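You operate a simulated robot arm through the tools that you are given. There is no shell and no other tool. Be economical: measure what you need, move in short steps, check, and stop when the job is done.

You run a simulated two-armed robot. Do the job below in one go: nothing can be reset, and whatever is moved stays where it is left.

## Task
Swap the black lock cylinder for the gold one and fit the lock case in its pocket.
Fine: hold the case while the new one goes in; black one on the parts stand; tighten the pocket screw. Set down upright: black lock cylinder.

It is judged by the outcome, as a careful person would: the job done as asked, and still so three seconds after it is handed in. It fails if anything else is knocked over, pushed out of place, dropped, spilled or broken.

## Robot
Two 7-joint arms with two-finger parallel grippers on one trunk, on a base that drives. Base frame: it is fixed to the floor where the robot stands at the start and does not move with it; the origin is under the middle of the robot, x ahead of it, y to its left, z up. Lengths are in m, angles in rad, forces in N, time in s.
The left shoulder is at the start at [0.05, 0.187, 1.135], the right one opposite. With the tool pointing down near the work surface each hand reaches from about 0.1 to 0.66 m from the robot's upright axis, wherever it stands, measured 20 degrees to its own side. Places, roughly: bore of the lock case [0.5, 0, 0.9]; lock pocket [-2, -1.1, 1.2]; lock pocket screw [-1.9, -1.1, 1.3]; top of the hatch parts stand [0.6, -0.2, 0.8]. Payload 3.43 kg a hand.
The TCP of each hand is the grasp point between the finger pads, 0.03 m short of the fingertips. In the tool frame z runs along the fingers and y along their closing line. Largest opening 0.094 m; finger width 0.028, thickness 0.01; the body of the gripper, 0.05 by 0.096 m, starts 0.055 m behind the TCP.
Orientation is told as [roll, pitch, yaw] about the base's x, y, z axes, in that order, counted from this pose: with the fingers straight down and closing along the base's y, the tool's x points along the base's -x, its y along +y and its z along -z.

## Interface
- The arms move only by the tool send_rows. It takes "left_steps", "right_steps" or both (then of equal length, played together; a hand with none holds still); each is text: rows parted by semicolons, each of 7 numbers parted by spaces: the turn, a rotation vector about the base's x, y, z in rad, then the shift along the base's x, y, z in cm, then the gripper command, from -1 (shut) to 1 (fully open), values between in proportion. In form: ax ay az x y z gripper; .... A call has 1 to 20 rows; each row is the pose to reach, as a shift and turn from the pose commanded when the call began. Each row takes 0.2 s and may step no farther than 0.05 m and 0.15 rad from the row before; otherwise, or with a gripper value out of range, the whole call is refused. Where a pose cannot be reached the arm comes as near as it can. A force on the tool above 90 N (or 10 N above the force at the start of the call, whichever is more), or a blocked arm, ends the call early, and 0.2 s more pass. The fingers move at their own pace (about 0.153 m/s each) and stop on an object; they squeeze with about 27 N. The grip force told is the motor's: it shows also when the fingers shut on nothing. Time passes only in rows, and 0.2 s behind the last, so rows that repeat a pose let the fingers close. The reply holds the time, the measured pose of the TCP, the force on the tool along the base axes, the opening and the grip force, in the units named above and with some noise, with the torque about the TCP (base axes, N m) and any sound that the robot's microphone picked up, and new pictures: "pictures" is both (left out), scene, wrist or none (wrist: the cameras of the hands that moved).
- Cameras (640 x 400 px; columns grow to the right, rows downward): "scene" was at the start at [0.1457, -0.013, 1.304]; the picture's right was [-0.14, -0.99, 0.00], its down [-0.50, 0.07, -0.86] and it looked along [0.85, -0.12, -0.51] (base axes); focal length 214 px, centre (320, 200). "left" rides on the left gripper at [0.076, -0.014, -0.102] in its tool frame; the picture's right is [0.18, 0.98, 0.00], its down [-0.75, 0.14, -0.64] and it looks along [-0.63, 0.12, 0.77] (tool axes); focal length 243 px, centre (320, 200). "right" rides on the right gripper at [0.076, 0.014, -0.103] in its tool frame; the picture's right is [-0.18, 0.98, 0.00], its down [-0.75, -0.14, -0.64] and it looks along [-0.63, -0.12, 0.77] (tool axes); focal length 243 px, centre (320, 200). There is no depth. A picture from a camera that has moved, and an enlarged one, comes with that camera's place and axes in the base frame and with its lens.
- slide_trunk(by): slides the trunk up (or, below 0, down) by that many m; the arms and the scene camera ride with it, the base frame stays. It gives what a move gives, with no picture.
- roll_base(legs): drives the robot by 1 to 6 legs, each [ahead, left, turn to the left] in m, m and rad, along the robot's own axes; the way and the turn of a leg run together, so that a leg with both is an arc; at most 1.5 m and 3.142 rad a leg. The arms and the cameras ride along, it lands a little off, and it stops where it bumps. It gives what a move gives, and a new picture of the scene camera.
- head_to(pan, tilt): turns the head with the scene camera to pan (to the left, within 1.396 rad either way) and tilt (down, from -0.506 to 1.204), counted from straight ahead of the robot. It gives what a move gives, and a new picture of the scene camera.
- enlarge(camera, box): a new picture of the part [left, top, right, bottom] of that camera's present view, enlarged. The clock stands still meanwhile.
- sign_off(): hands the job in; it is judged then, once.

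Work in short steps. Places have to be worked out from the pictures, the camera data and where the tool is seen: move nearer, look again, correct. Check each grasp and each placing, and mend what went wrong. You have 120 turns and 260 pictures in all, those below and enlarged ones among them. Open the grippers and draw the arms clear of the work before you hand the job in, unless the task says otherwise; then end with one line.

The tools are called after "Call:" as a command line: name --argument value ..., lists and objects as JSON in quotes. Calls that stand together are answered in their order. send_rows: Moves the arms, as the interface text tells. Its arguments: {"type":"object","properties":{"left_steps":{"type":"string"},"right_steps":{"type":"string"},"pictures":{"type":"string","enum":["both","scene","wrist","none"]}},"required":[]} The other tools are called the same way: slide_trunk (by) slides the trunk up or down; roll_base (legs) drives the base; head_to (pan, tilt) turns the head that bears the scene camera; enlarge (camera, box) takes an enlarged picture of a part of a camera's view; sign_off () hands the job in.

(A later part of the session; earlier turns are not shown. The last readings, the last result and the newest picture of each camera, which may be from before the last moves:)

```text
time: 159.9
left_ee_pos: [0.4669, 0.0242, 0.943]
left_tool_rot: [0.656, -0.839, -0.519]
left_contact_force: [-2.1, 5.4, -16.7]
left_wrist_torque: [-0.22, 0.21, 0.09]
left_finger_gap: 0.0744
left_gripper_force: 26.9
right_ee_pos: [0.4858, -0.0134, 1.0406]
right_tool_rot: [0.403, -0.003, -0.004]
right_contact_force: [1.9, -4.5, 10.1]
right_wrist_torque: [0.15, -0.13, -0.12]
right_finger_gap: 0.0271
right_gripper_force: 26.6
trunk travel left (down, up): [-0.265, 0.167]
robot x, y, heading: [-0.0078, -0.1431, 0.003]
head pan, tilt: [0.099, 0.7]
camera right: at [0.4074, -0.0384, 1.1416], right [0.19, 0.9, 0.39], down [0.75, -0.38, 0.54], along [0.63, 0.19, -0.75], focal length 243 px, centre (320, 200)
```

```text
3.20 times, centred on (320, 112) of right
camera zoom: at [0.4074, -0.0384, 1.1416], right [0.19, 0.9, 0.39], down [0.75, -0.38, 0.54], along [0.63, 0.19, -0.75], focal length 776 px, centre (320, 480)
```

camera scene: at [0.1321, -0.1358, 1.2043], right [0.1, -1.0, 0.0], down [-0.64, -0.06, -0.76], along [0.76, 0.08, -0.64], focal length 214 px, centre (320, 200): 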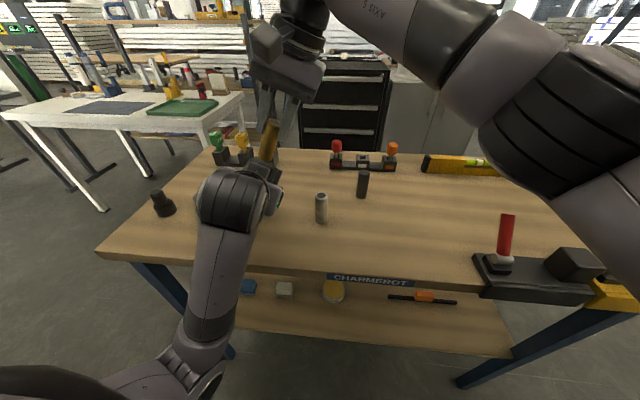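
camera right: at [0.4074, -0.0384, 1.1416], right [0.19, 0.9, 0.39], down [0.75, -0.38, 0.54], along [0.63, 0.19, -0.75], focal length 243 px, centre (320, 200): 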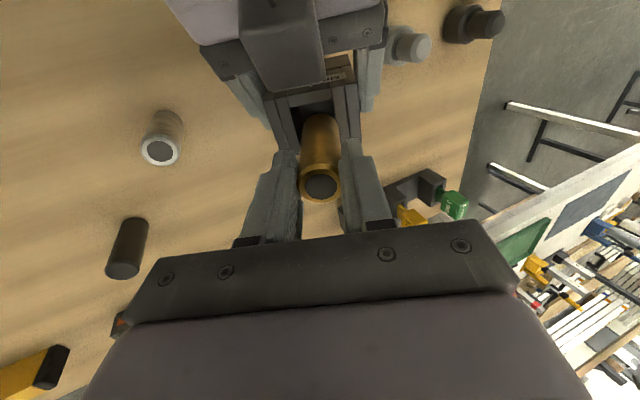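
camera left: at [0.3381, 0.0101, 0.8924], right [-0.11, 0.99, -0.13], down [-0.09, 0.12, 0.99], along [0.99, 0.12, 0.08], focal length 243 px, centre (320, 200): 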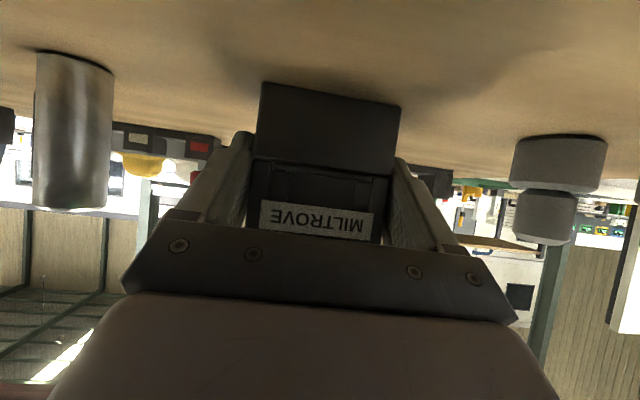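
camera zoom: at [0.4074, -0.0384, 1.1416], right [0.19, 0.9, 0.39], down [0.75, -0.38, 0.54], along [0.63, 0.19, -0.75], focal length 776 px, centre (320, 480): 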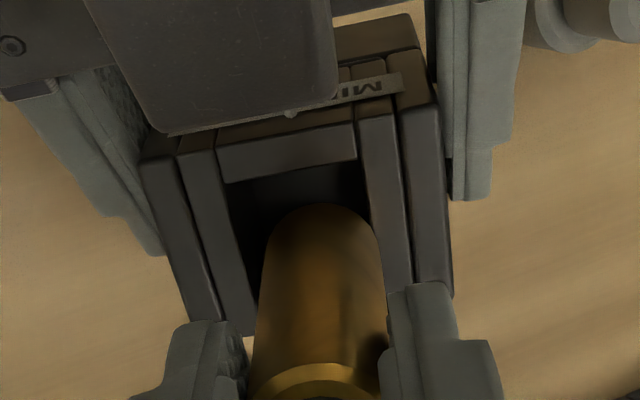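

Contact about 12 N: the gold sits on the back-right rim. Back off 4 mm and shift about 4 mm toward the front and 3 mm toward the left-image side, then look.

Call:
send_rows --right_steps "0 0 0 0 -0.2 0.4 -1;0 0 0 -0.4 -0.5 0.27 -1;0 0 0 -0.4 -0.5 0.27 -1" --pictures "wrist"

Call:
enlarge --camera "right" --box '[240, 65, 400, 165]'

```text
time: 160.8
left_ee_pos: [0.4664, 0.0238, 0.9461]
left_tool_rot: [0.662, -0.847, -0.527]
left_contact_force: [-0.6, -0.7, -4.2]
left_wrist_torque: [-0.04, 0.04, -0.04]
left_finger_gap: 0.074
left_gripper_force: 27.2
right_ee_pos: [0.4808, -0.0177, 1.043]
right_tool_rot: [0.4, 0.001, 0.0]
right_contact_force: [-0.6, -1.2, -2.3]
right_wrist_torque: [-0.03, 0.01, -0.01]
right_finger_gap: 0.0271
right_gripper_force: 27.2
trunk travel left (down, up): [-0.265, 0.167]
robot x, y, heading: [-0.0094, -0.1414, 0.001]
head pan, tilt: [0.099, 0.7]
camera right: at [0.4022, -0.0425, 1.1432], right [0.18, 0.91, 0.38], down [0.75, -0.38, 0.54], along [0.63, 0.19, -0.75], focal length 243 px, centre (320, 200)
```

right: 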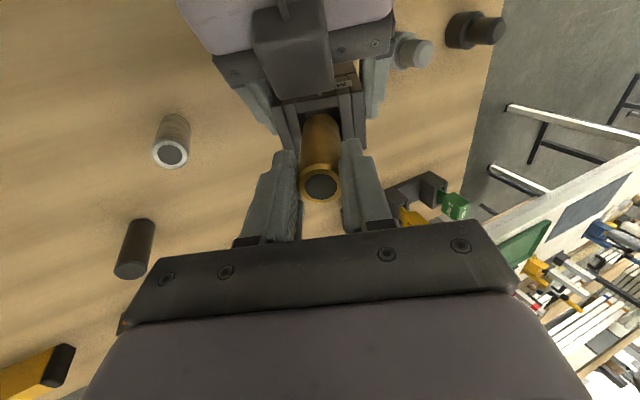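

```text
4.00 times, centred on (320, 115) of right
camera zoom: at [0.4022, -0.0425, 1.1432], right [0.18, 0.91, 0.38], down [0.75, -0.38, 0.54], along [0.63, 0.19, -0.75], focal length 970 px, centre (320, 540)
```

zoom: 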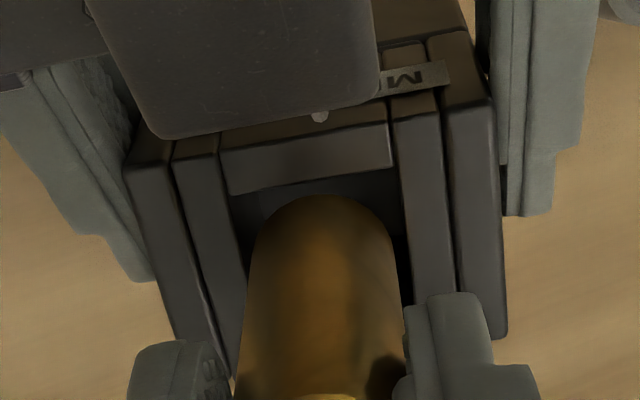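

Now laterally centred. Continue along the axis in small steps.

Call:
send_rows --right_steps "0 0 0 0 0.2 -0.46 -1;0 0 0 0 0.39 -0.92 -1;0 0 0 0 0.58 -1.38 -1;0 0 0 0 0.58 -1.38 -1" --pictures "none"

Call:
enlarge --camera "right" --box '[240, 65, 400, 165]'

```text
time: 161.8
left_ee_pos: [0.4666, 0.0251, 0.9454]
left_tool_rot: [0.659, -0.845, -0.524]
left_contact_force: [-0.8, 0.4, -4.5]
left_wrist_torque: [-0.03, 0.06, -0.02]
left_finger_gap: 0.0744
left_gripper_force: 27.0
right_ee_pos: [0.4795, -0.0113, 1.0299]
right_tool_rot: [0.401, -0.002, 0.001]
right_contact_force: [0.6, 0.8, -2.1]
right_wrist_torque: [-0.02, 0.0, 0.01]
right_finger_gap: 0.0268
right_gripper_force: 27.0
trunk travel left (down, up): [-0.265, 0.167]
robot x, y, heading: [-0.0116, -0.1457, 0.005]
head pan, tilt: [0.099, 0.7]
```

```text
4.00 times, centred on (320, 115) of right
camera zoom: at [0.4022, -0.0369, 1.1299], right [0.18, 0.91, 0.38], down [0.75, -0.38, 0.54], along [0.63, 0.19, -0.75], focal length 970 px, centre (320, 540)
```

zoom: 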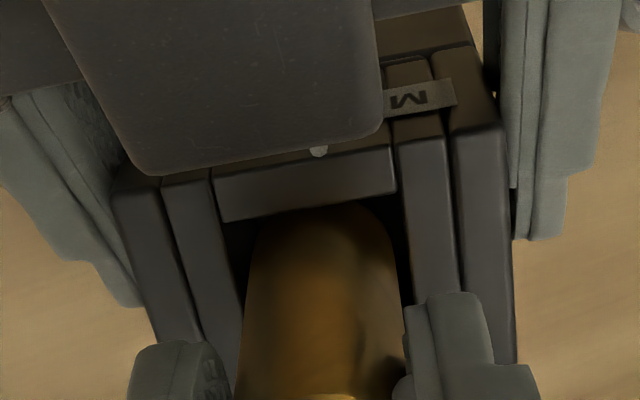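

It has entered with no resistance. Continue to the seat.

Call:
send_rows --right_steps "0 0 0 0.1 0.23 -0.55 -1;0 0 0 0.1 0.47 -1.1 -1;0 0 0 0.1 0.7 -1.65 -1;0 0 0 0.1 0.86 -2.03 -1;0 0 0 0.1 0.86 -2.03 -1" --pictures "none"

Call:
enlarge --camera "right" --box '[240, 65, 400, 165]'

```text
time: 162.9
left_ee_pos: [0.4658, 0.0248, 0.945]
left_tool_rot: [0.66, -0.845, -0.526]
left_contact_force: [-0.1, 0.2, -4.2]
left_wrist_torque: [-0.04, 0.06, 0.0]
left_finger_gap: 0.074
left_gripper_force: 27.3
right_ee_pos: [0.4802, -0.003, 1.0074]
right_tool_rot: [0.399, 0.001, 0.0]
right_contact_force: [-0.2, -0.2, -1.4]
right_wrist_torque: [-0.04, 0.01, -0.03]
right_finger_gap: 0.027
right_gripper_force: 27.1
trunk travel left (down, up): [-0.265, 0.167]
robot x, y, heading: [-0.0084, -0.1462, 0.0]
head pan, tilt: [0.099, 0.7]
```

```text
4.00 times, centred on (320, 115) of right
camera zoom: at [0.4026, -0.0285, 1.1084], right [0.18, 0.91, 0.38], down [0.75, -0.38, 0.54], along [0.63, 0.19, -0.75], focal length 970 px, centre (320, 540)
```

zoom: 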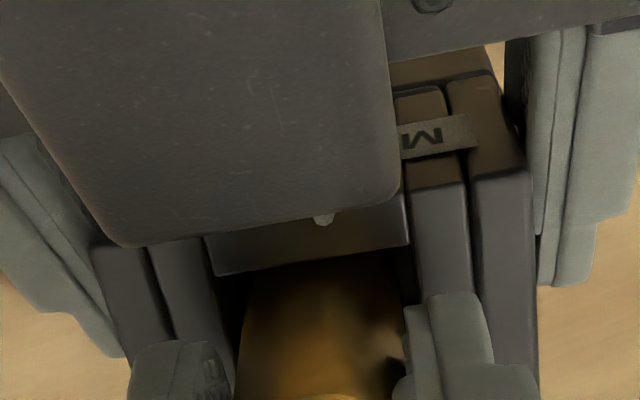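

Almost at the expected seat, no force yet. Continue millimetre-wise.

Call:
send_rows --right_steps "0 0 0 0 0.08 -0.18 -1;0 0 0 0 0.16 -0.37 -1;0 0 0 0 0.2 -0.46 -1;0 0 0 0 0.2 -0.46 -1" --pictures "none"

```text
time: 163.9
left_ee_pos: [0.4662, 0.0259, 0.945]
left_tool_rot: [0.66, -0.843, -0.525]
left_contact_force: [1.8, 2.7, -8.6]
left_wrist_torque: [-0.05, 0.04, -0.01]
left_finger_gap: 0.0742
left_gripper_force: 26.7
right_ee_pos: [0.4808, -0.0016, 1.0039]
right_tool_rot: [0.399, -0.001, 0.001]
right_contact_force: [-1.8, -2.6, 3.8]
right_wrist_torque: [-0.03, 0.19, 0.05]
right_finger_gap: 0.0271
right_gripper_force: 27.3
trunk travel left (down, up): [-0.265, 0.167]
robot x, y, heading: [-0.0102, -0.1426, -0.003]
head pan, tilt: [0.099, 0.7]
```

Contact felt: fingertips meet the case top / gold seats. Release and retreat along the axis.

Call:
send_rows --right_steps "0 0 0 0 0 0 -0.3;0 0 0 0 0 0 0.1;0 0 0 0 0 0 0.1;0 0 0 0 -0.8 1.9 0.1;0 0 0 0 -2 4.6 0.1;0 0 0 0 -4 8 0.1;0 0 0 0 -7 11 0.1" --pictures "both"

Call:
enlarge --camera "right" --box '[220, 0, 460, 150]'

Call:
enlarge --camera "scene" --box '[180, 110, 340, 210]'

```text
time: 165.6
left_ee_pos: [0.466, 0.0248, 0.9452]
left_tool_rot: [0.661, -0.845, -0.525]
left_contact_force: [-0.1, 0.0, -6.3]
left_wrist_torque: [0.0, 0.11, -0.02]
left_finger_gap: 0.0743
left_gripper_force: 26.9
right_ee_pos: [0.4808, -0.0727, 1.1167]
right_tool_rot: [0.401, 0.0, -0.001]
right_contact_force: [-0.6, 1.4, 0.0]
right_wrist_torque: [0.02, -0.01, 0.03]
right_finger_gap: 0.0518
right_gripper_force: 0.0
trunk travel left (down, up): [-0.265, 0.167]
robot x, y, heading: [-0.0114, -0.1442, -0.002]
head pan, tilt: [0.099, 0.7]
camera scene: at [0.132, -0.136, 1.2043], right [0.1, -1.0, 0.0], down [-0.64, -0.06, -0.76], along [0.76, 0.08, -0.64], focal length 214 px, centre (320, 200)
camera right: at [0.4038, -0.0977, 1.216], right [0.18, 0.91, 0.38], down [0.75, -0.38, 0.54], along [0.63, 0.19, -0.75], focal length 243 px, centre (320, 200)
```

scene: 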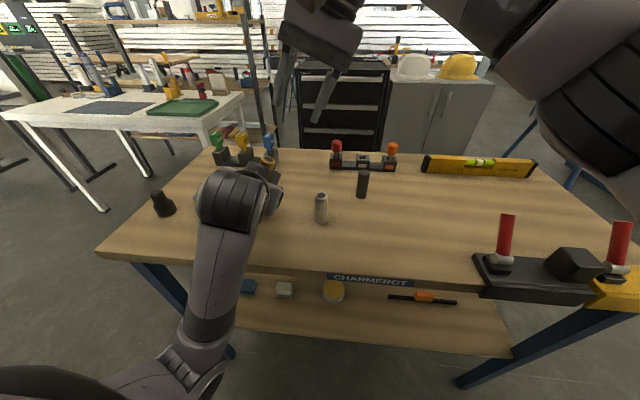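
right: 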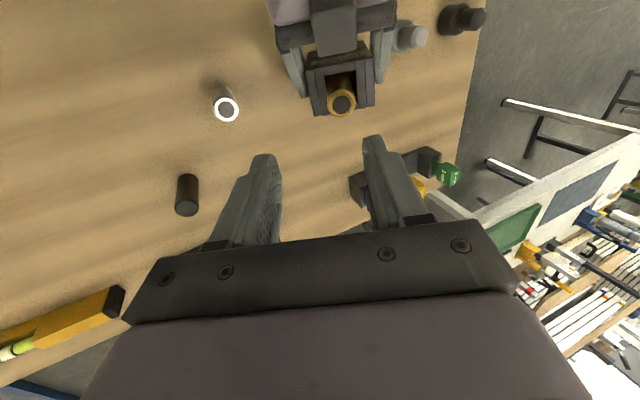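

```text
2.67 times, centred on (340, 75) of right
camera zoom: at [0.4038, -0.0977, 1.216], right [0.18, 0.91, 0.38], down [0.75, -0.38, 0.54], along [0.63, 0.19, -0.75], focal length 647 px, centre (267, 533)
```

zoom: 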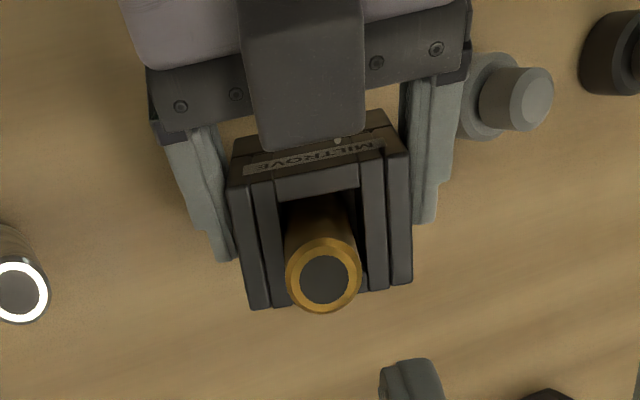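

```text
4.00 times, centred on (260, 160) of scene
camera zoom: at [0.132, -0.136, 1.2043], right [0.1, -1.0, 0.0], down [-0.64, -0.06, -0.76], along [0.76, 0.08, -0.64], focal length 858 px, centre (560, 360)
```

zoom: 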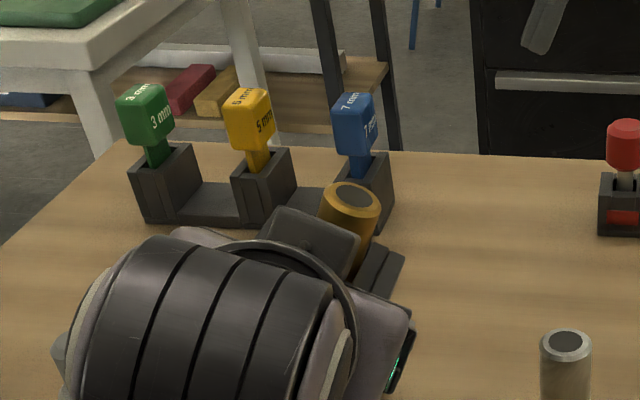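

Gold is in the bore. Return the case upright and set it down on the table at the same place.

Call:
send_rows --left_steps "-0.1 0 0 0 0 0 -1;-0.2 0 0 0 0 0 -1;-0.3 0 0 0 0 -0.5 -1;-0.4 0 0 0 0 -1.5 -1;-0.4 0 0 0 0 -3 -1;-0.4 0 0 0 0 -4.2 -1;-0.4 0 0 0 0 -4.7 -1;-0.4 0 0 0 0 -4.9 -1" --right_steps "0 0 0 0 -2 1 0.1;0 0 0 0 -5 2 0.1;0 0 0 0 -8 3 0.1;-0.1 0 0 0 -11 3 0.1;-0.2 0 0 -1 -13 3 0.1;-0.3 0 0 -2 -15 3 0.3;-0.4 0 0 -3 -15 3 0.6;-0.4 0 0 -3 -15 3 1" --pictures "both"

```text
time: 167.6
left_ee_pos: [0.4798, 0.0386, 0.9279]
left_tool_rot: [0.106, -1.032, -0.069]
left_contact_force: [0.2, 0.6, -7.3]
left_wrist_torque: [0.0, 0.09, -0.03]
left_finger_gap: 0.0744
left_gripper_force: 26.6
right_ee_pos: [0.4513, -0.2205, 1.1448]
right_tool_rot: [0.002, 0.001, -0.001]
right_contact_force: [0.3, -0.3, 0.2]
right_wrist_torque: [-0.03, -0.01, -0.01]
right_finger_gap: 0.0943
right_gripper_force: 0.0
trunk travel left (down, up): [-0.265, 0.167]
robot x, y, heading: [-0.0077, -0.1442, 0.001]
head pan, tilt: [0.099, 0.7]
stopped in row 8 (left hand): the arm was blocked; the commanded pose is now the measured one
camera scene: at [0.1322, -0.1357, 1.2043], right [0.1, -1.0, 0.0], down [-0.64, -0.06, -0.76], along [0.76, 0.08, -0.64], focal length 214 px, centre (320, 200)
camera right: at [0.3733, -0.205, 1.2472], right [0.18, 0.98, 0.0], down [0.75, -0.14, 0.64], along [0.63, -0.12, -0.77], focal length 243 px, centre (320, 200)
camera left: at [0.3523, 0.0223, 0.9147], right [-0.12, 0.99, -0.1], down [-0.17, 0.08, 0.98], along [0.98, 0.13, 0.16], focal length 243 px, centre (320, 200)
```

scene: 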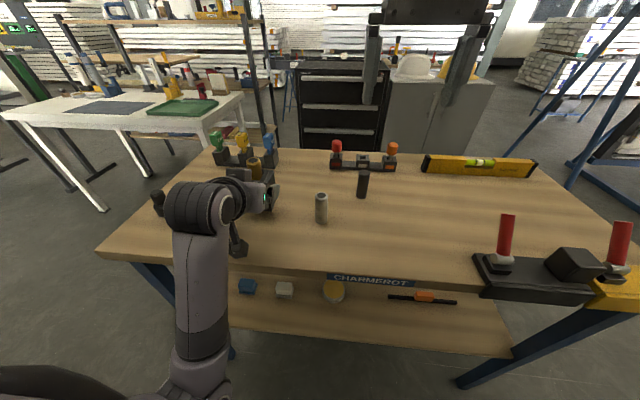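
right: 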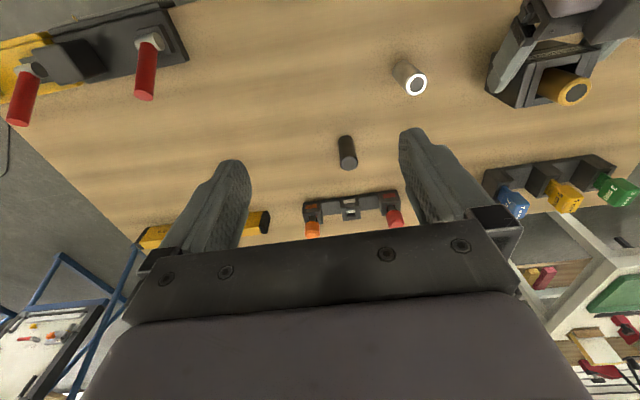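
left: 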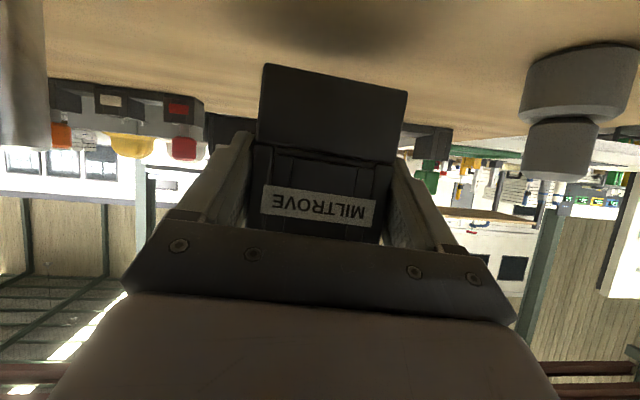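

Blocked a bit early: case ~3 cm above the table and tilted slightly. I correct the tilt with a small outward shift, then lower by trunk.

Call:
send_rows --left_steps "-0.02 0.036 -0.009 0.3 0.8 0 -1;-0.039 0.072 -0.018 0.5 1 0 -1;-0.039 0.072 -0.018 0.5 1 0 -1" --pictures "none"

Call:
slide_trunk --by -0.022

Call:
enlarge --camera "left" --box '[0, 0, 640, 400]'

Call:
enlarge --camera "right" --box '[400, 0, 640, 150]'

```text
time: 168.3
left_ee_pos: [0.4823, 0.0459, 0.9281]
left_tool_rot: [0.021, -0.963, -0.018]
left_contact_force: [0.9, -1.0, -6.4]
left_wrist_torque: [-0.01, 0.11, -0.02]
left_finger_gap: 0.0742
left_gripper_force: 27.2
right_ee_pos: [0.4502, -0.2205, 1.1443]
right_tool_rot: [-0.001, -0.002, 0.001]
right_contact_force: [0.4, 0.1, 0.1]
right_wrist_torque: [-0.03, -0.02, -0.01]
right_finger_gap: 0.094
right_gripper_force: 0.0
trunk travel left (down, up): [-0.265, 0.167]
robot x, y, heading: [-0.0102, -0.147, -0.001]
head pan, tilt: [0.099, 0.7]
```

```text
time: 169.0
left_ee_pos: [0.4828, 0.046, 0.9083]
left_tool_rot: [0.022, -0.966, -0.017]
left_contact_force: [0.0, 0.6, -6.5]
left_wrist_torque: [0.0, 0.11, 0.0]
left_finger_gap: 0.0741
left_gripper_force: 27.1
right_ee_pos: [0.449, -0.2213, 1.1217]
right_tool_rot: [-0.002, -0.002, 0.0]
right_contact_force: [-0.5, -0.6, -0.1]
right_wrist_torque: [-0.02, 0.0, 0.03]
right_finger_gap: 0.094
right_gripper_force: 0.1
trunk travel left (down, up): [-0.243, 0.189]
robot x, y, heading: [-0.0088, -0.1457, 0.003]
head pan, tilt: [0.099, 0.7]
```

```text
1.00 times, centred on (320, 200) of left
camera zoom: at [0.3555, 0.0331, 0.903], right [-0.11, 0.98, -0.14], down [-0.1, 0.13, 0.99], along [0.99, 0.12, 0.08], focal length 243 px, centre (320, 200)
```

zoom: 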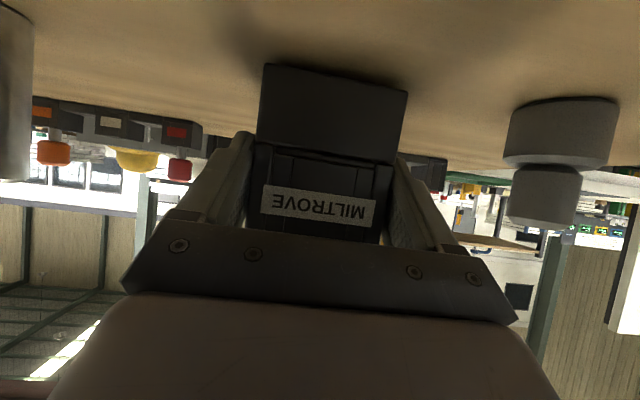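

```text
2.67 times, centred on (520, 75) of right
camera zoom: at [0.3731, -0.2051, 1.2252], right [0.18, 0.98, 0.0], down [0.75, -0.14, 0.64], along [0.63, -0.12, -0.77], focal length 647 px, centre (-213, 533)
```

zoom: 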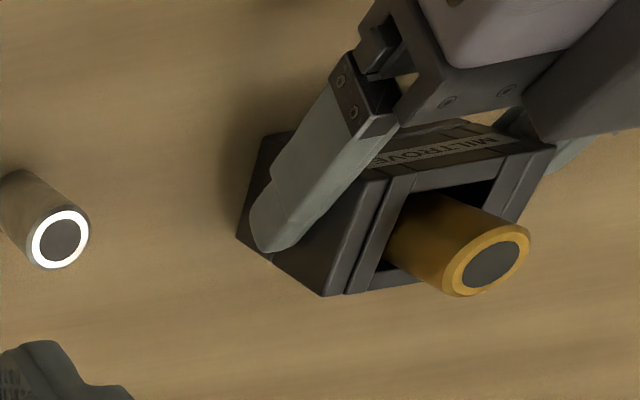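

1.2 cm to go; lower the trunk to touch down, then open the left hand.

Call:
slide_trunk --by -0.0125

Call:
send_rows --left_steps "0 0 0 0 0 0 -1;0 0 0 0 0 0 0.2;0 0 0 0 0 0 1;0 0 0 0 0 0 1" --pictures "wrist"

```text
time: 169.6
left_ee_pos: [0.4822, 0.0481, 0.8985]
left_tool_rot: [0.023, -0.979, -0.014]
left_contact_force: [-2.1, 2.3, 18.5]
left_wrist_torque: [-0.79, -0.01, -0.17]
left_finger_gap: 0.0749
left_gripper_force: 27.1
right_ee_pos: [0.4482, -0.2219, 1.1107]
right_tool_rot: [-0.001, -0.002, 0.0]
right_contact_force: [0.5, 0.5, -0.4]
right_wrist_torque: [0.0, 0.01, -0.01]
right_finger_gap: 0.0942
right_gripper_force: 0.0
trunk travel left (down, up): [-0.23, 0.201]
robot x, y, heading: [-0.0057, -0.1424, -0.002]
head pan, tilt: [0.099, 0.7]
```

```text
time: 170.6
left_ee_pos: [0.4833, 0.0465, 0.8946]
left_tool_rot: [0.024, -0.962, -0.021]
left_contact_force: [0.4, 0.5, 0.6]
left_wrist_torque: [-0.02, 0.01, -0.01]
left_finger_gap: 0.0942
left_gripper_force: 0.1
right_ee_pos: [0.4505, -0.2211, 1.1107]
right_tool_rot: [-0.001, -0.001, 0.0]
right_contact_force: [-0.2, -0.4, 0.2]
right_wrist_torque: [0.0, 0.03, 0.03]
right_finger_gap: 0.094
right_gripper_force: 0.0
trunk travel left (down, up): [-0.23, 0.201]
robot x, y, heading: [-0.0067, -0.1437, -0.001]
head pan, tilt: [0.099, 0.7]
camera left: at [0.3552, 0.033, 0.8902], right [-0.11, 0.98, -0.14], down [-0.1, 0.13, 0.99], along [0.99, 0.12, 0.08], focal length 243 px, centre (320, 200)
```

left: 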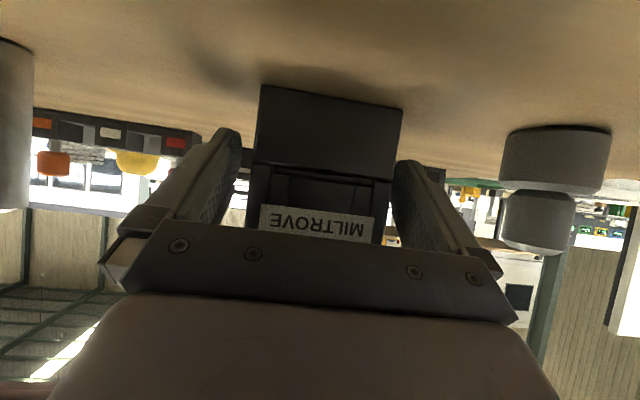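

Case stands on the table with gold inserted. Back the base straight away, then raise the trunk.

Call:
roll_base --legs '[[-0.2, 0, 0]]'

Call:
slide_trunk --by 0.12

Call:
send_rows --left_steps "0 0 0 0.5 2 1 1;0 0 0 1 4 2 1;0 0 0 1 6 3 1;0 0 0 1 8 4 1;0 0 0 1 10 5 1" --pictures "scene"

Call:
enlarge --camera "scene" --box '[140, 110, 380, 260]'

```text
time: 172.2
left_ee_pos: [0.2849, 0.0463, 0.8944]
left_tool_rot: [0.022, -0.967, -0.017]
left_contact_force: [0.4, 0.1, -0.1]
left_wrist_torque: [0.01, -0.01, -0.02]
left_finger_gap: 0.094
left_gripper_force: 0.1
right_ee_pos: [0.2502, -0.2206, 1.1104]
right_tool_rot: [-0.001, -0.003, 0.001]
right_contact_force: [-0.2, 0.2, -0.3]
right_wrist_torque: [0.01, 0.01, 0.0]
right_finger_gap: 0.094
right_gripper_force: 0.0
trunk travel left (down, up): [-0.23, 0.201]
robot x, y, heading: [-0.2064, -0.1426, 0.003]
head pan, tilt: [0.099, 0.7]
camera scene: at [-0.0675, -0.1359, 1.17], right [0.1, -1.0, 0.0], down [-0.64, -0.06, -0.77], along [0.76, 0.08, -0.64], focal length 214 px, centre (320, 200)
```

scene: 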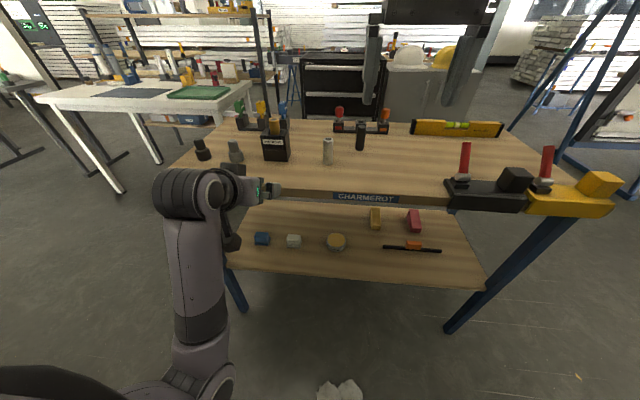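

```text
time: 173.7
left_ee_pos: [0.284, 0.0475, 1.0142]
left_tool_rot: [0.021, -0.964, -0.017]
left_contact_force: [0.3, -0.2, -0.6]
left_wrist_torque: [-0.02, -0.02, 0.02]
left_finger_gap: 0.0941
left_gripper_force: 0.1
right_ee_pos: [0.2511, -0.2208, 1.23]
right_tool_rot: [0.0, 0.0, 0.0]
right_contact_force: [-0.6, -1.0, 0.7]
right_wrist_torque: [0.03, -0.01, -0.02]
right_finger_gap: 0.094
right_gripper_force: 0.0
trunk travel left (down, up): [-0.351, 0.081]
robot x, y, heading: [-0.2053, -0.1467, 0.0]
head pan, tilt: [0.099, 0.7]
```

```text
time: 174.9
left_ee_pos: [0.2938, 0.1474, 1.0633]
left_tool_rot: [0.023, -0.964, -0.018]
left_contact_force: [0.2, 0.1, -0.5]
left_wrist_torque: [0.01, 0.0, 0.01]
left_finger_gap: 0.0941
left_gripper_force: 0.0
right_ee_pos: [0.2515, -0.2217, 1.2298]
right_tool_rot: [-0.002, -0.001, 0.0]
right_contact_force: [0.3, 0.5, -0.2]
right_wrist_torque: [0.03, 0.02, 0.01]
right_finger_gap: 0.094
right_gripper_force: 0.1
trunk travel left (down, up): [-0.351, 0.081]
robot x, y, heading: [-0.2094, -0.1449, 0.005]
head pan, tilt: [0.099, 0.7]
camera scene: at [-0.0673, -0.1357, 1.2899], right [0.1, -1.0, 0.0], down [-0.64, -0.06, -0.76], along [0.76, 0.08, -0.64], focal length 214 px, centre (320, 200)
```

scene: 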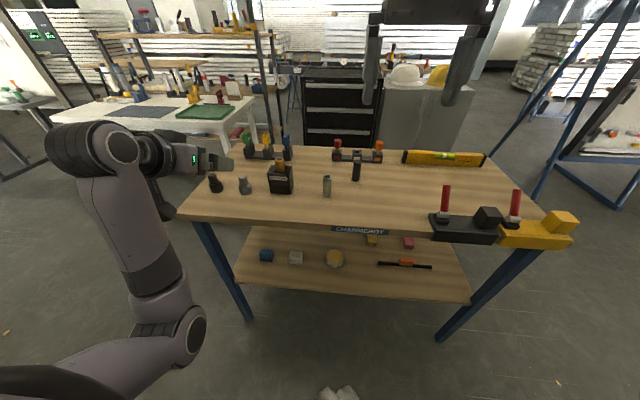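

```text
2.67 times, centred on (260, 185) of scene
camera zoom: at [-0.0673, -0.1357, 1.2899], right [0.1, -1.0, 0.0], down [-0.64, -0.06, -0.76], along [0.76, 0.08, -0.64], focal length 572 px, centre (480, 240)
```

zoom: 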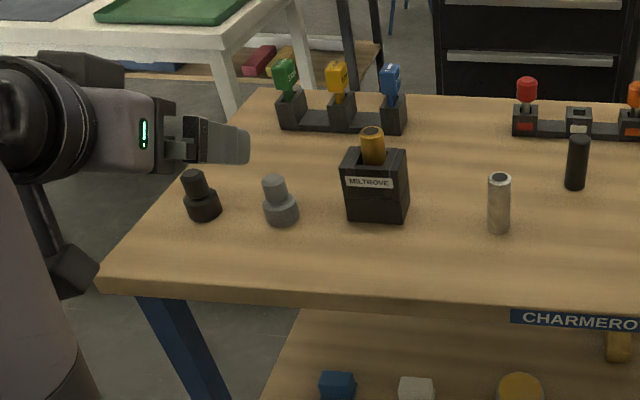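

All is in order. Drive left and forward so the case is in front of the right hand.

Call:
roll_base --legs '[[0, 0.27, -0.003], [0.24, 0, 0]]'

Call:
head_to --pan -0.1 --tilt 0.8

```text
time: 178.2
left_ee_pos: [0.5384, 0.4107, 1.0636]
left_tool_rot: [0.023, -0.964, -0.021]
left_contact_force: [0.2, -0.5, -0.4]
left_wrist_torque: [0.0, 0.0, 0.0]
left_finger_gap: 0.0942
left_gripper_force: 0.0
right_ee_pos: [0.495, 0.0437, 1.2292]
right_tool_rot: [0.0, 0.001, -0.005]
right_contact_force: [0.0, 0.4, 0.2]
right_wrist_torque: [-0.03, 0.01, -0.01]
right_finger_gap: 0.0941
right_gripper_force: 0.1
trunk travel left (down, up): [-0.351, 0.081]
robot x, y, heading: [0.0361, 0.1254, -0.01]
head pan, tilt: [0.099, 0.7]
camera scene: at [0.1762, 0.1298, 1.2898], right [0.09, -1.0, 0.0], down [-0.64, -0.06, -0.76], along [0.76, 0.07, -0.64], focal length 214 px, centre (320, 200)
```

scene: 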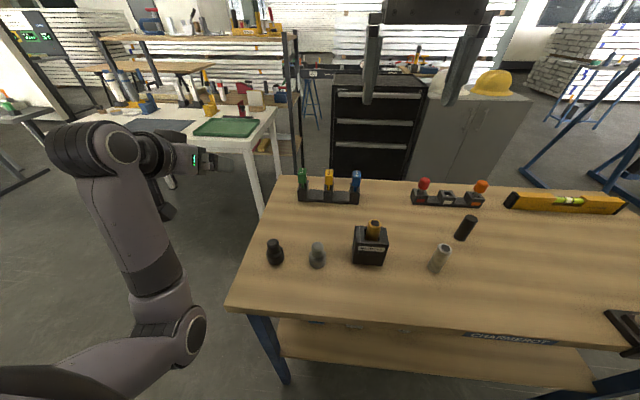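

```text
time: 178.9
left_ee_pos: [0.5393, 0.4109, 1.0643]
left_tool_rot: [0.022, -0.966, -0.022]
left_contact_force: [-0.2, -0.6, -0.2]
left_wrist_torque: [0.02, 0.02, 0.0]
left_finger_gap: 0.0941
left_gripper_force: 0.1
right_ee_pos: [0.4942, 0.043, 1.2296]
right_tool_rot: [0.0, -0.003, -0.004]
right_contact_force: [-0.6, 0.2, -0.2]
right_wrist_torque: [-0.01, 0.0, -0.01]
right_finger_gap: 0.0941
right_gripper_force: 0.0
trunk travel left (down, up): [-0.351, 0.081]
robot x, y, heading: [0.0371, 0.1219, -0.005]
head pan, tilt: [-0.099, 0.799]
camera scene: at [0.1714, 0.1135, 1.2817], right [-0.1, -0.99, 0.0], down [-0.71, 0.07, -0.7], along [0.69, -0.07, -0.72], focal length 214 px, centre (320, 200)
```

scene: 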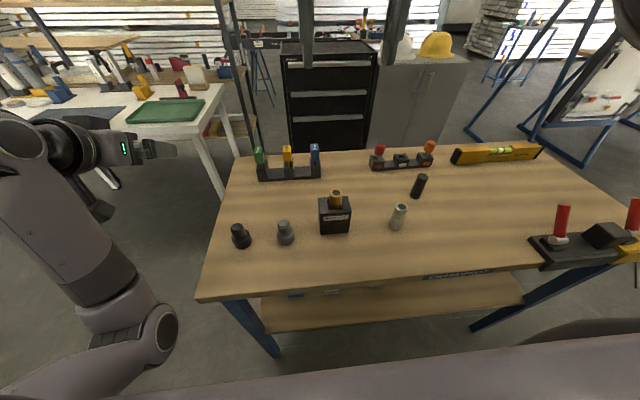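

Right hand is directly above. Descend partway and check with its camera.

Call:
send_rows --right_steps "0 0 0 0 0.2 -4 1;0 0 0 0.2 0.3 -8 1;0 0 0 0.4 0.4 -12 1;0 0 0 0.5 0.4 -16 1;0 0 0 0.5 0.4 -18 1" --pictures "wrist"

Call:
enlarge --camera "right" --box '[220, 50, 420, 175]'

```text
time: 180.2
left_ee_pos: [0.5384, 0.4125, 1.0635]
left_tool_rot: [0.023, -0.966, -0.023]
left_contact_force: [0.0, -0.7, 0.4]
left_wrist_torque: [-0.02, -0.02, 0.01]
left_finger_gap: 0.0938
left_gripper_force: 0.1
right_ee_pos: [0.4979, 0.0466, 1.0496]
right_tool_rot: [0.0, -0.002, -0.006]
right_contact_force: [0.4, -0.4, 0.5]
right_wrist_torque: [0.0, -0.01, 0.01]
right_finger_gap: 0.0939
right_gripper_force: 0.0
trunk travel left (down, up): [-0.351, 0.081]
robot x, y, heading: [0.0321, 0.1233, -0.004]
head pan, tilt: [-0.099, 0.799]
camera right: at [0.4211, 0.0635, 1.1527], right [0.19, 0.98, 0.0], down [0.75, -0.14, 0.64], along [0.63, -0.12, -0.77], focal length 243 px, centre (320, 200)
```

right: 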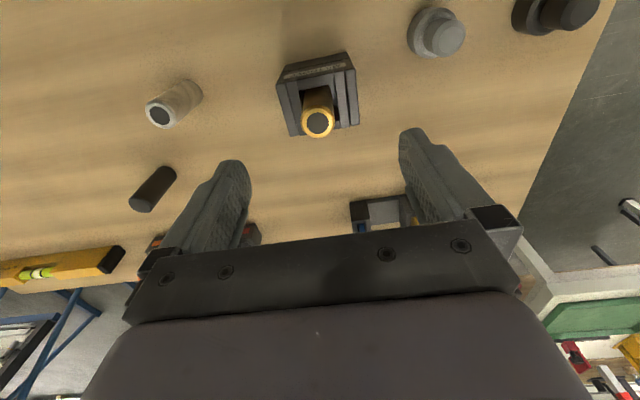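

```text
3.20 times, centred on (320, 112) of right
camera zoom: at [0.4211, 0.0635, 1.1527], right [0.19, 0.98, 0.0], down [0.75, -0.14, 0.64], along [0.63, -0.12, -0.77], focal length 776 px, centre (320, 480)
```

zoom: 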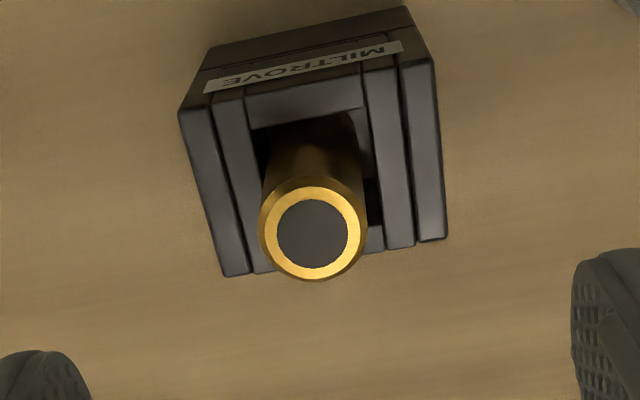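

Well aligned. Descend to z=0.935 so the fingertips grip only the top 2.5 cm of the case, and close.

Call:
send_rows --right_steps "0 0 0 0.1 0 -4 1;0 0 0 0.1 0 -8 1;0 0 0 0.1 0 -10 1;0 0 0 0.1 0 -11.4 1;0 0 0 0.1 0 -11.4 0.4;0 0 0 0.1 0 -11.4 -1;0 0 0 0.1 0 -11.4 -1;0 0 0 0.1 0 -11.4 -1" --pictures "wrist"

```text
time: 181.9
left_ee_pos: [0.538, 0.412, 1.0643]
left_tool_rot: [0.022, -0.967, -0.023]
left_contact_force: [-1.6, 0.3, 0.1]
left_wrist_torque: [0.01, 0.0, -0.01]
left_finger_gap: 0.0941
left_gripper_force: 0.1
right_ee_pos: [0.4992, 0.0473, 0.9363]
right_tool_rot: [-0.001, 0.0, -0.006]
right_contact_force: [-1.4, -0.1, 0.8]
right_wrist_torque: [0.12, 0.0, 0.04]
right_finger_gap: 0.0698
right_gripper_force: 26.6
trunk travel left (down, up): [-0.351, 0.081]
robot x, y, heading: [0.0385, 0.1227, -0.002]
head pan, tilt: [-0.099, 0.799]
camera right: at [0.4218, 0.0636, 1.0393], right [0.19, 0.98, 0.0], down [0.75, -0.14, 0.64], along [0.63, -0.12, -0.77], focal length 243 px, centre (320, 200)
```

right: 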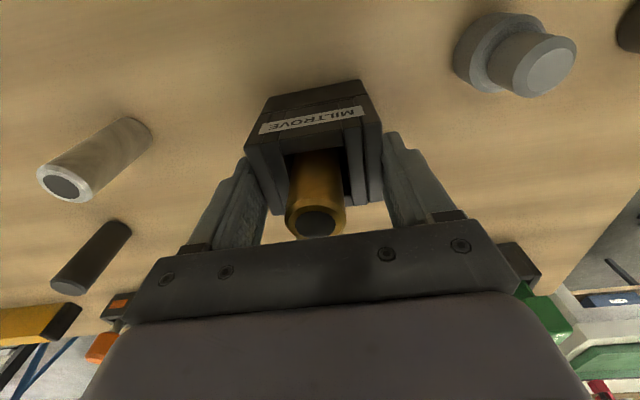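

Grip holds, but a vertical grip would put the wrist too high for the wall pocket. I re-grip with the right hand pitched 45° forward, which suits the reach there: release, rise, pitch, and look.

Call:
send_rows --right_steps "0 0 0 0 0 0 0;0 0 0 0 0 0 1;0 0 0 0 0 0 1;0 0 0 0 0 4.5 1;0 0 0 0 0 9 1;0 -0.13 0 -2 0 10.5 1;0 -0.26 0 -4 0 11 1;0 -0.39 0 -6 0 11 1;0 -0.52 0 -7.5 0 10 1;0 -0.65 0 -7.5 0 8.5 1;0 -0.785 0 -7.5 0 6.8 1" --pictures "both"

```text
time: 184.3
left_ee_pos: [0.5388, 0.412, 1.0638]
left_tool_rot: [0.023, -0.968, -0.024]
left_contact_force: [-0.3, 0.0, -0.4]
left_wrist_torque: [0.02, 0.01, 0.0]
left_finger_gap: 0.0938
left_gripper_force: 0.0
right_ee_pos: [0.4251, 0.0475, 1.0051]
right_tool_rot: [0.005, -0.789, -0.008]
right_contact_force: [-0.1, 0.3, 0.4]
right_wrist_torque: [0.0, -0.02, 0.02]
right_finger_gap: 0.0936
right_gripper_force: 0.0
trunk travel left (down, up): [-0.351, 0.081]
robot x, y, heading: [0.0341, 0.1238, -0.008]
head pan, tilt: [-0.099, 0.799]
camera scene: at [0.1714, 0.1134, 1.2817], right [-0.1, -0.99, 0.0], down [-0.71, 0.07, -0.7], along [0.69, -0.07, -0.72], focal length 214 px, centre (320, 200)
camera right: at [0.297, 0.064, 1.0234], right [0.13, 0.98, 0.13], down [0.08, -0.15, 0.99], along [0.99, -0.12, -0.09], focal length 243 px, centre (320, 200)
```

scene: 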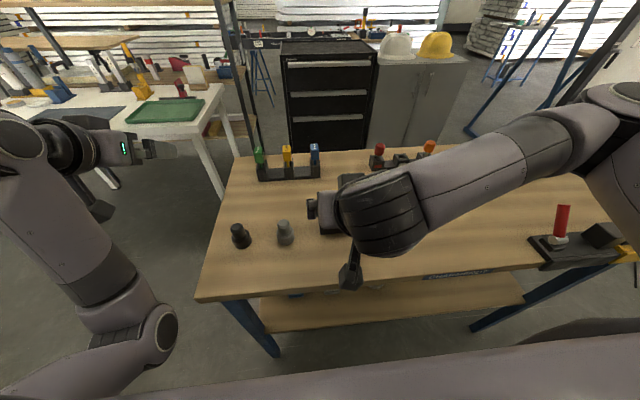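
right: 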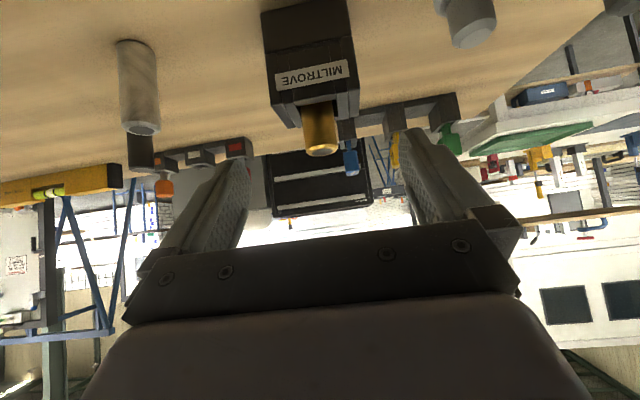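

Pitched pose reached and centred. Advance so the TCP sits level with the case top, then close.

Call:
send_rows --right_steps "0 0 0 2.4 0 -2.5 1;0 0 0 4.8 0 -5 1;0 0 0 7.1 0 -7.4 1;0 0 0 7.1 0 -7.4 0.4;0 0 0 7.1 0 -7.4 -1;0 0 0 7.1 0 -7.4 -1;0 0 0 7.1 0 -7.4 -1" --pictures "wrist"

Call:
enlarge --camera "scene" --box '[260, 160, 420, 260]'

```text
time: 185.9
left_ee_pos: [0.5388, 0.4121, 1.0629]
left_tool_rot: [0.022, -0.966, -0.024]
left_contact_force: [0.5, -0.3, 0.1]
left_wrist_torque: [-0.02, -0.01, 0.02]
left_finger_gap: 0.0937
left_gripper_force: 0.1
right_ee_pos: [0.4965, 0.0473, 0.9301]
right_tool_rot: [0.004, -0.786, -0.004]
right_contact_force: [0.0, 2.2, 0.2]
right_wrist_torque: [0.18, -0.15, 0.06]
right_finger_gap: 0.0741
right_gripper_force: 27.3
trunk travel left (down, up): [-0.351, 0.081]
robot x, y, heading: [0.0319, 0.1226, -0.007]
head pan, tilt: [-0.099, 0.799]
camera right: at [0.3691, 0.0621, 0.9492], right [0.13, 0.98, 0.13], down [0.08, -0.14, 0.99], along [0.99, -0.12, -0.1], focal length 243 px, centre (320, 200)
```

right: 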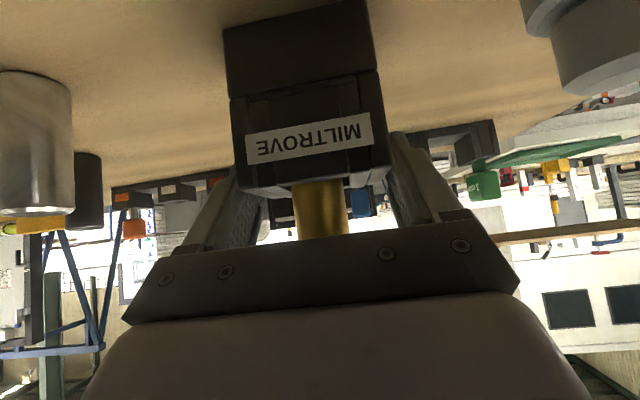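

```text
4.00 times, centred on (340, 210) of scene
camera zoom: at [0.1714, 0.1136, 1.2816], right [-0.1, -0.99, 0.0], down [-0.71, 0.07, -0.7], along [0.69, -0.07, -0.72], focal length 858 px, centre (240, 160)
```

zoom: 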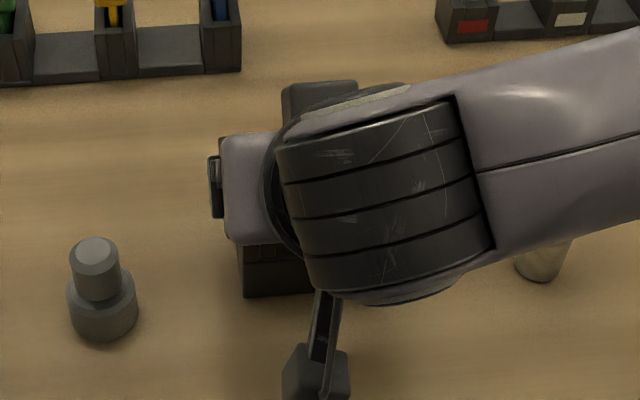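

Gripped. Lift and check it hangs straight.

Call:
send_rows --right_steps "0 0 0 0 0 1.5 -1;0 0 0 0 0 4 -1;0 0 0 0 0 8 -1;0 0 0 0 0 12 -1;0 0 0 0 0 16 -1" --pictures "wrist"

Call:
enlarge --camera "left" --box '[0, 0, 640, 400]'

```text
time: 187.2
left_ee_pos: [0.5382, 0.4108, 1.0638]
left_tool_rot: [0.023, -0.965, -0.023]
left_contact_force: [-0.4, -0.9, 0.0]
left_wrist_torque: [0.02, 0.0, 0.0]
left_finger_gap: 0.0938
left_gripper_force: 0.1
right_ee_pos: [0.494, 0.0472, 1.0896]
right_tool_rot: [0.003, -0.783, -0.006]
right_contact_force: [0.3, 1.3, -6.9]
right_wrist_torque: [-0.01, 0.03, 0.0]
right_finger_gap: 0.074
right_gripper_force: 27.0
trunk travel left (down, up): [-0.351, 0.081]
robot x, y, heading: [0.0358, 0.1258, -0.007]
head pan, tilt: [-0.099, 0.799]
camera right: at [0.3671, 0.0638, 1.1086], right [0.13, 0.98, 0.13], down [0.08, -0.14, 0.99], along [0.99, -0.12, -0.1], focal length 243 px, centre (320, 200)
```

right: 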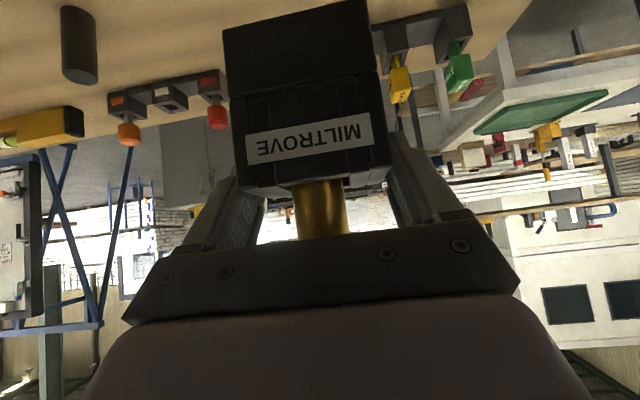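

```text
1.00 times, centred on (320, 200) of left
camera zoom: at [0.411, 0.3977, 1.0596], right [-0.1, 0.99, -0.14], down [-0.1, 0.13, 0.99], along [0.99, 0.11, 0.08], focal length 243 px, centre (320, 200)
```

zoom: 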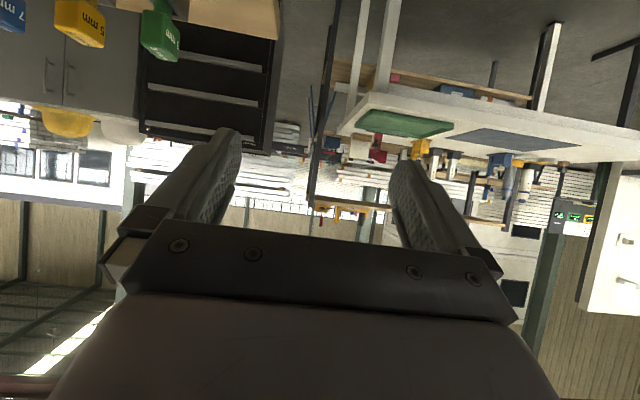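

The case hangs straight, same view as on the table. I back off, and swing the left arm out to its side so it clears the wall ledge later.

Call:
roll_base --legs '[[-0.55, 0, 0.007]]'

Call:
send_rows --left_steps "0 0 0.1 -1.2 4.5 0 0;0 0 0.2 -2.9 8.8 0 0;0 0 0.3 -5 12.9 0 0;0 0 0.4 -7.5 16.8 0 0;0 0 0.5 -10.4 20.5 0 0;0 0 0.6 -13.6 23.8 0 0;0 0 0.7 -17.1 26.8 0 0;0 0 0.8 -20.9 29.4 0 0;0 0 0.9 -25 31.6 0 0;0 0 1.0 -29.2 33.4 0 0;0 0 1.1 -33.6 34.8 0 0;0 0 1.2 -38.2 35.8 0 0" --pictures "none"

Call:
slide_trunk --by 0.08

```text
time: 190.3
left_ee_pos: [-0.0149, 0.418, 1.0639]
left_tool_rot: [0.022, -0.965, -0.012]
left_contact_force: [0.1, 0.7, 0.0]
left_wrist_torque: [-0.04, -0.02, -0.01]
left_finger_gap: 0.094
left_gripper_force: 0.1
right_ee_pos: [-0.0551, 0.0533, 1.0904]
right_tool_rot: [0.004, -0.784, 0.005]
right_contact_force: [-1.3, 0.2, -5.6]
right_wrist_torque: [0.03, 0.04, -0.01]
right_finger_gap: 0.0742
right_gripper_force: 27.1
trunk travel left (down, up): [-0.351, 0.081]
robot x, y, heading: [-0.512, 0.1188, 0.011]
head pan, tilt: [-0.099, 0.799]
camera scene: at [-0.3794, 0.1143, 1.2816], right [-0.09, -1.0, 0.0], down [-0.71, 0.07, -0.7], along [0.69, -0.06, -0.72], focal length 214 px, centre (320, 200)
```

scene: 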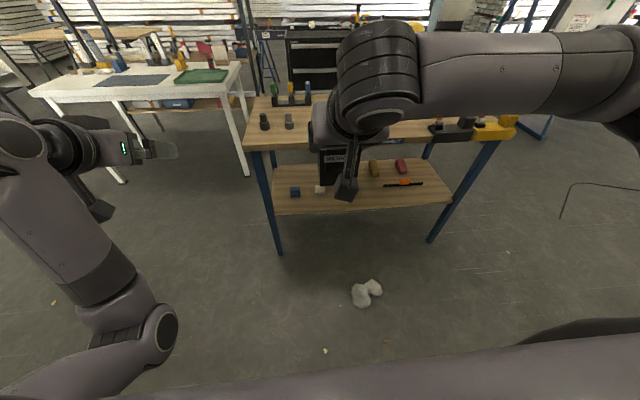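

```text
time: 192.9
left_ee_pos: [-0.4, 0.776, 1.065]
left_tool_rot: [0.022, -0.965, 1.19]
left_contact_force: [0.6, 0.1, -0.1]
left_wrist_torque: [-0.03, -0.03, -0.01]
left_finger_gap: 0.0471
left_gripper_force: 0.0
right_ee_pos: [-0.0543, 0.0529, 1.0888]
right_tool_rot: [0.003, -0.786, 0.007]
right_contact_force: [-0.5, 0.2, -5.8]
right_wrist_torque: [0.0, 0.02, -0.01]
right_finger_gap: 0.0743
right_gripper_force: 26.8
trunk travel left (down, up): [-0.351, 0.081]
robot x, y, heading: [-0.5156, 0.1223, 0.009]
head pan, tilt: [-0.099, 0.799]
```

```text
time: 194.1
left_ee_pos: [-0.3989, 0.7752, 1.1438]
left_tool_rot: [0.022, -0.965, 1.189]
left_contact_force: [-0.8, -0.5, 0.7]
left_wrist_torque: [0.03, 0.01, 0.04]
left_finger_gap: 0.0471
left_gripper_force: 0.2
right_ee_pos: [-0.0551, 0.0539, 1.1698]
right_tool_rot: [0.002, -0.785, 0.008]
right_contact_force: [-0.1, -0.4, -6.6]
right_wrist_torque: [-0.02, 0.02, 0.0]
right_finger_gap: 0.0742
right_gripper_force: 26.8
trunk travel left (down, up): [-0.431, 0.001]
robot x, y, heading: [-0.5132, 0.1222, 0.003]
head pan, tilt: [-0.099, 0.799]
```

Left arm is tucked to the side. Now turn around and travel toward the pocket.

Call:
roll_base --legs '[[0, 0, 3.13], [0, 1.32, 0], [0.55, 0, 0]]'

Call:
head_to --pan 0.15 --tilt 0.3

```text
time: 210.9
left_ee_pos: [-1.1781, -1.8688, 1.1447]
left_tool_rot: [0.024, -0.964, -1.971]
left_contact_force: [-0.8, 0.2, 0.2]
left_wrist_torque: [0.0, 0.01, 0.01]
left_finger_gap: 0.0469
left_gripper_force: 0.0
right_ee_pos: [-1.5095, -1.1383, 1.1696]
right_tool_rot: [0.003, -0.786, 3.129]
right_contact_force: [-0.3, -0.3, -5.8]
right_wrist_torque: [-0.01, -0.01, -0.02]
right_finger_gap: 0.0743
right_gripper_force: 27.2
trunk travel left (down, up): [-0.431, 0.001]
robot x, y, heading: [-1.0477, -1.2154, 3.132]
head pan, tilt: [-0.099, 0.799]
camera scene: at [-1.1908, -1.2067, 1.3615], right [0.11, 0.99, 0.0], down [0.71, -0.08, -0.7], along [-0.69, 0.08, -0.72], focal length 214 px, centre (320, 200)
```

scene: 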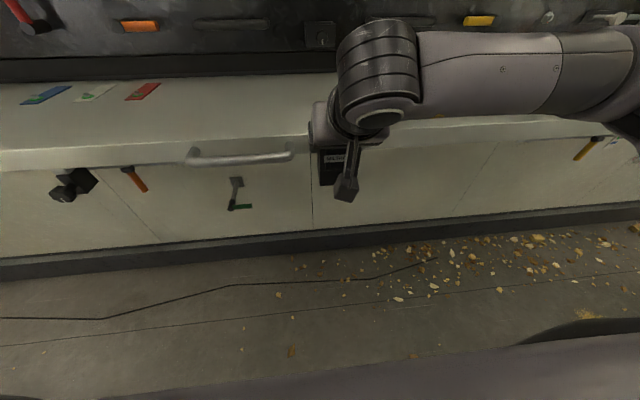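

```text
time: 211.8
left_ee_pos: [-1.1798, -1.8695, 1.144]
left_tool_rot: [0.025, -0.964, -1.971]
left_contact_force: [0.4, -0.4, -0.5]
left_wrist_torque: [0.03, 0.0, 0.01]
left_finger_gap: 0.0469
left_gripper_force: 0.1
right_ee_pos: [-1.5097, -1.1382, 1.1703]
right_tool_rot: [0.004, -0.787, 3.128]
right_contact_force: [0.0, -0.4, -6.0]
right_wrist_torque: [0.01, -0.03, 0.03]
right_finger_gap: 0.0739
right_gripper_force: 26.8
trunk travel left (down, up): [-0.431, 0.001]
robot x, y, heading: [-1.0524, -1.2161, 3.137]
head pan, tilt: [0.15, 0.3]
camera scene: at [-1.2028, -1.2285, 1.4059], right [-0.14, 0.99, 0.0], down [0.29, 0.04, -0.95], along [-0.95, -0.13, -0.3], focal length 214 px, centre (320, 200)
```

scene: 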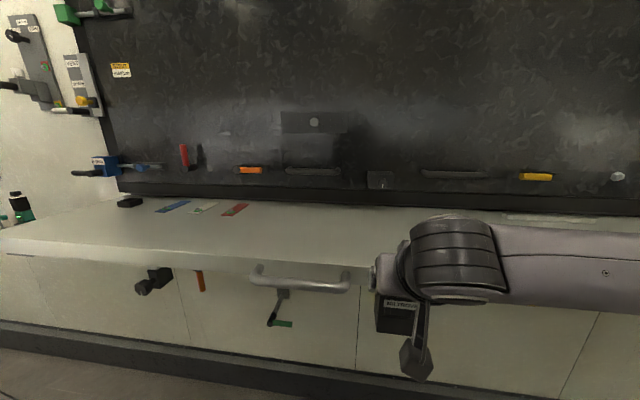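

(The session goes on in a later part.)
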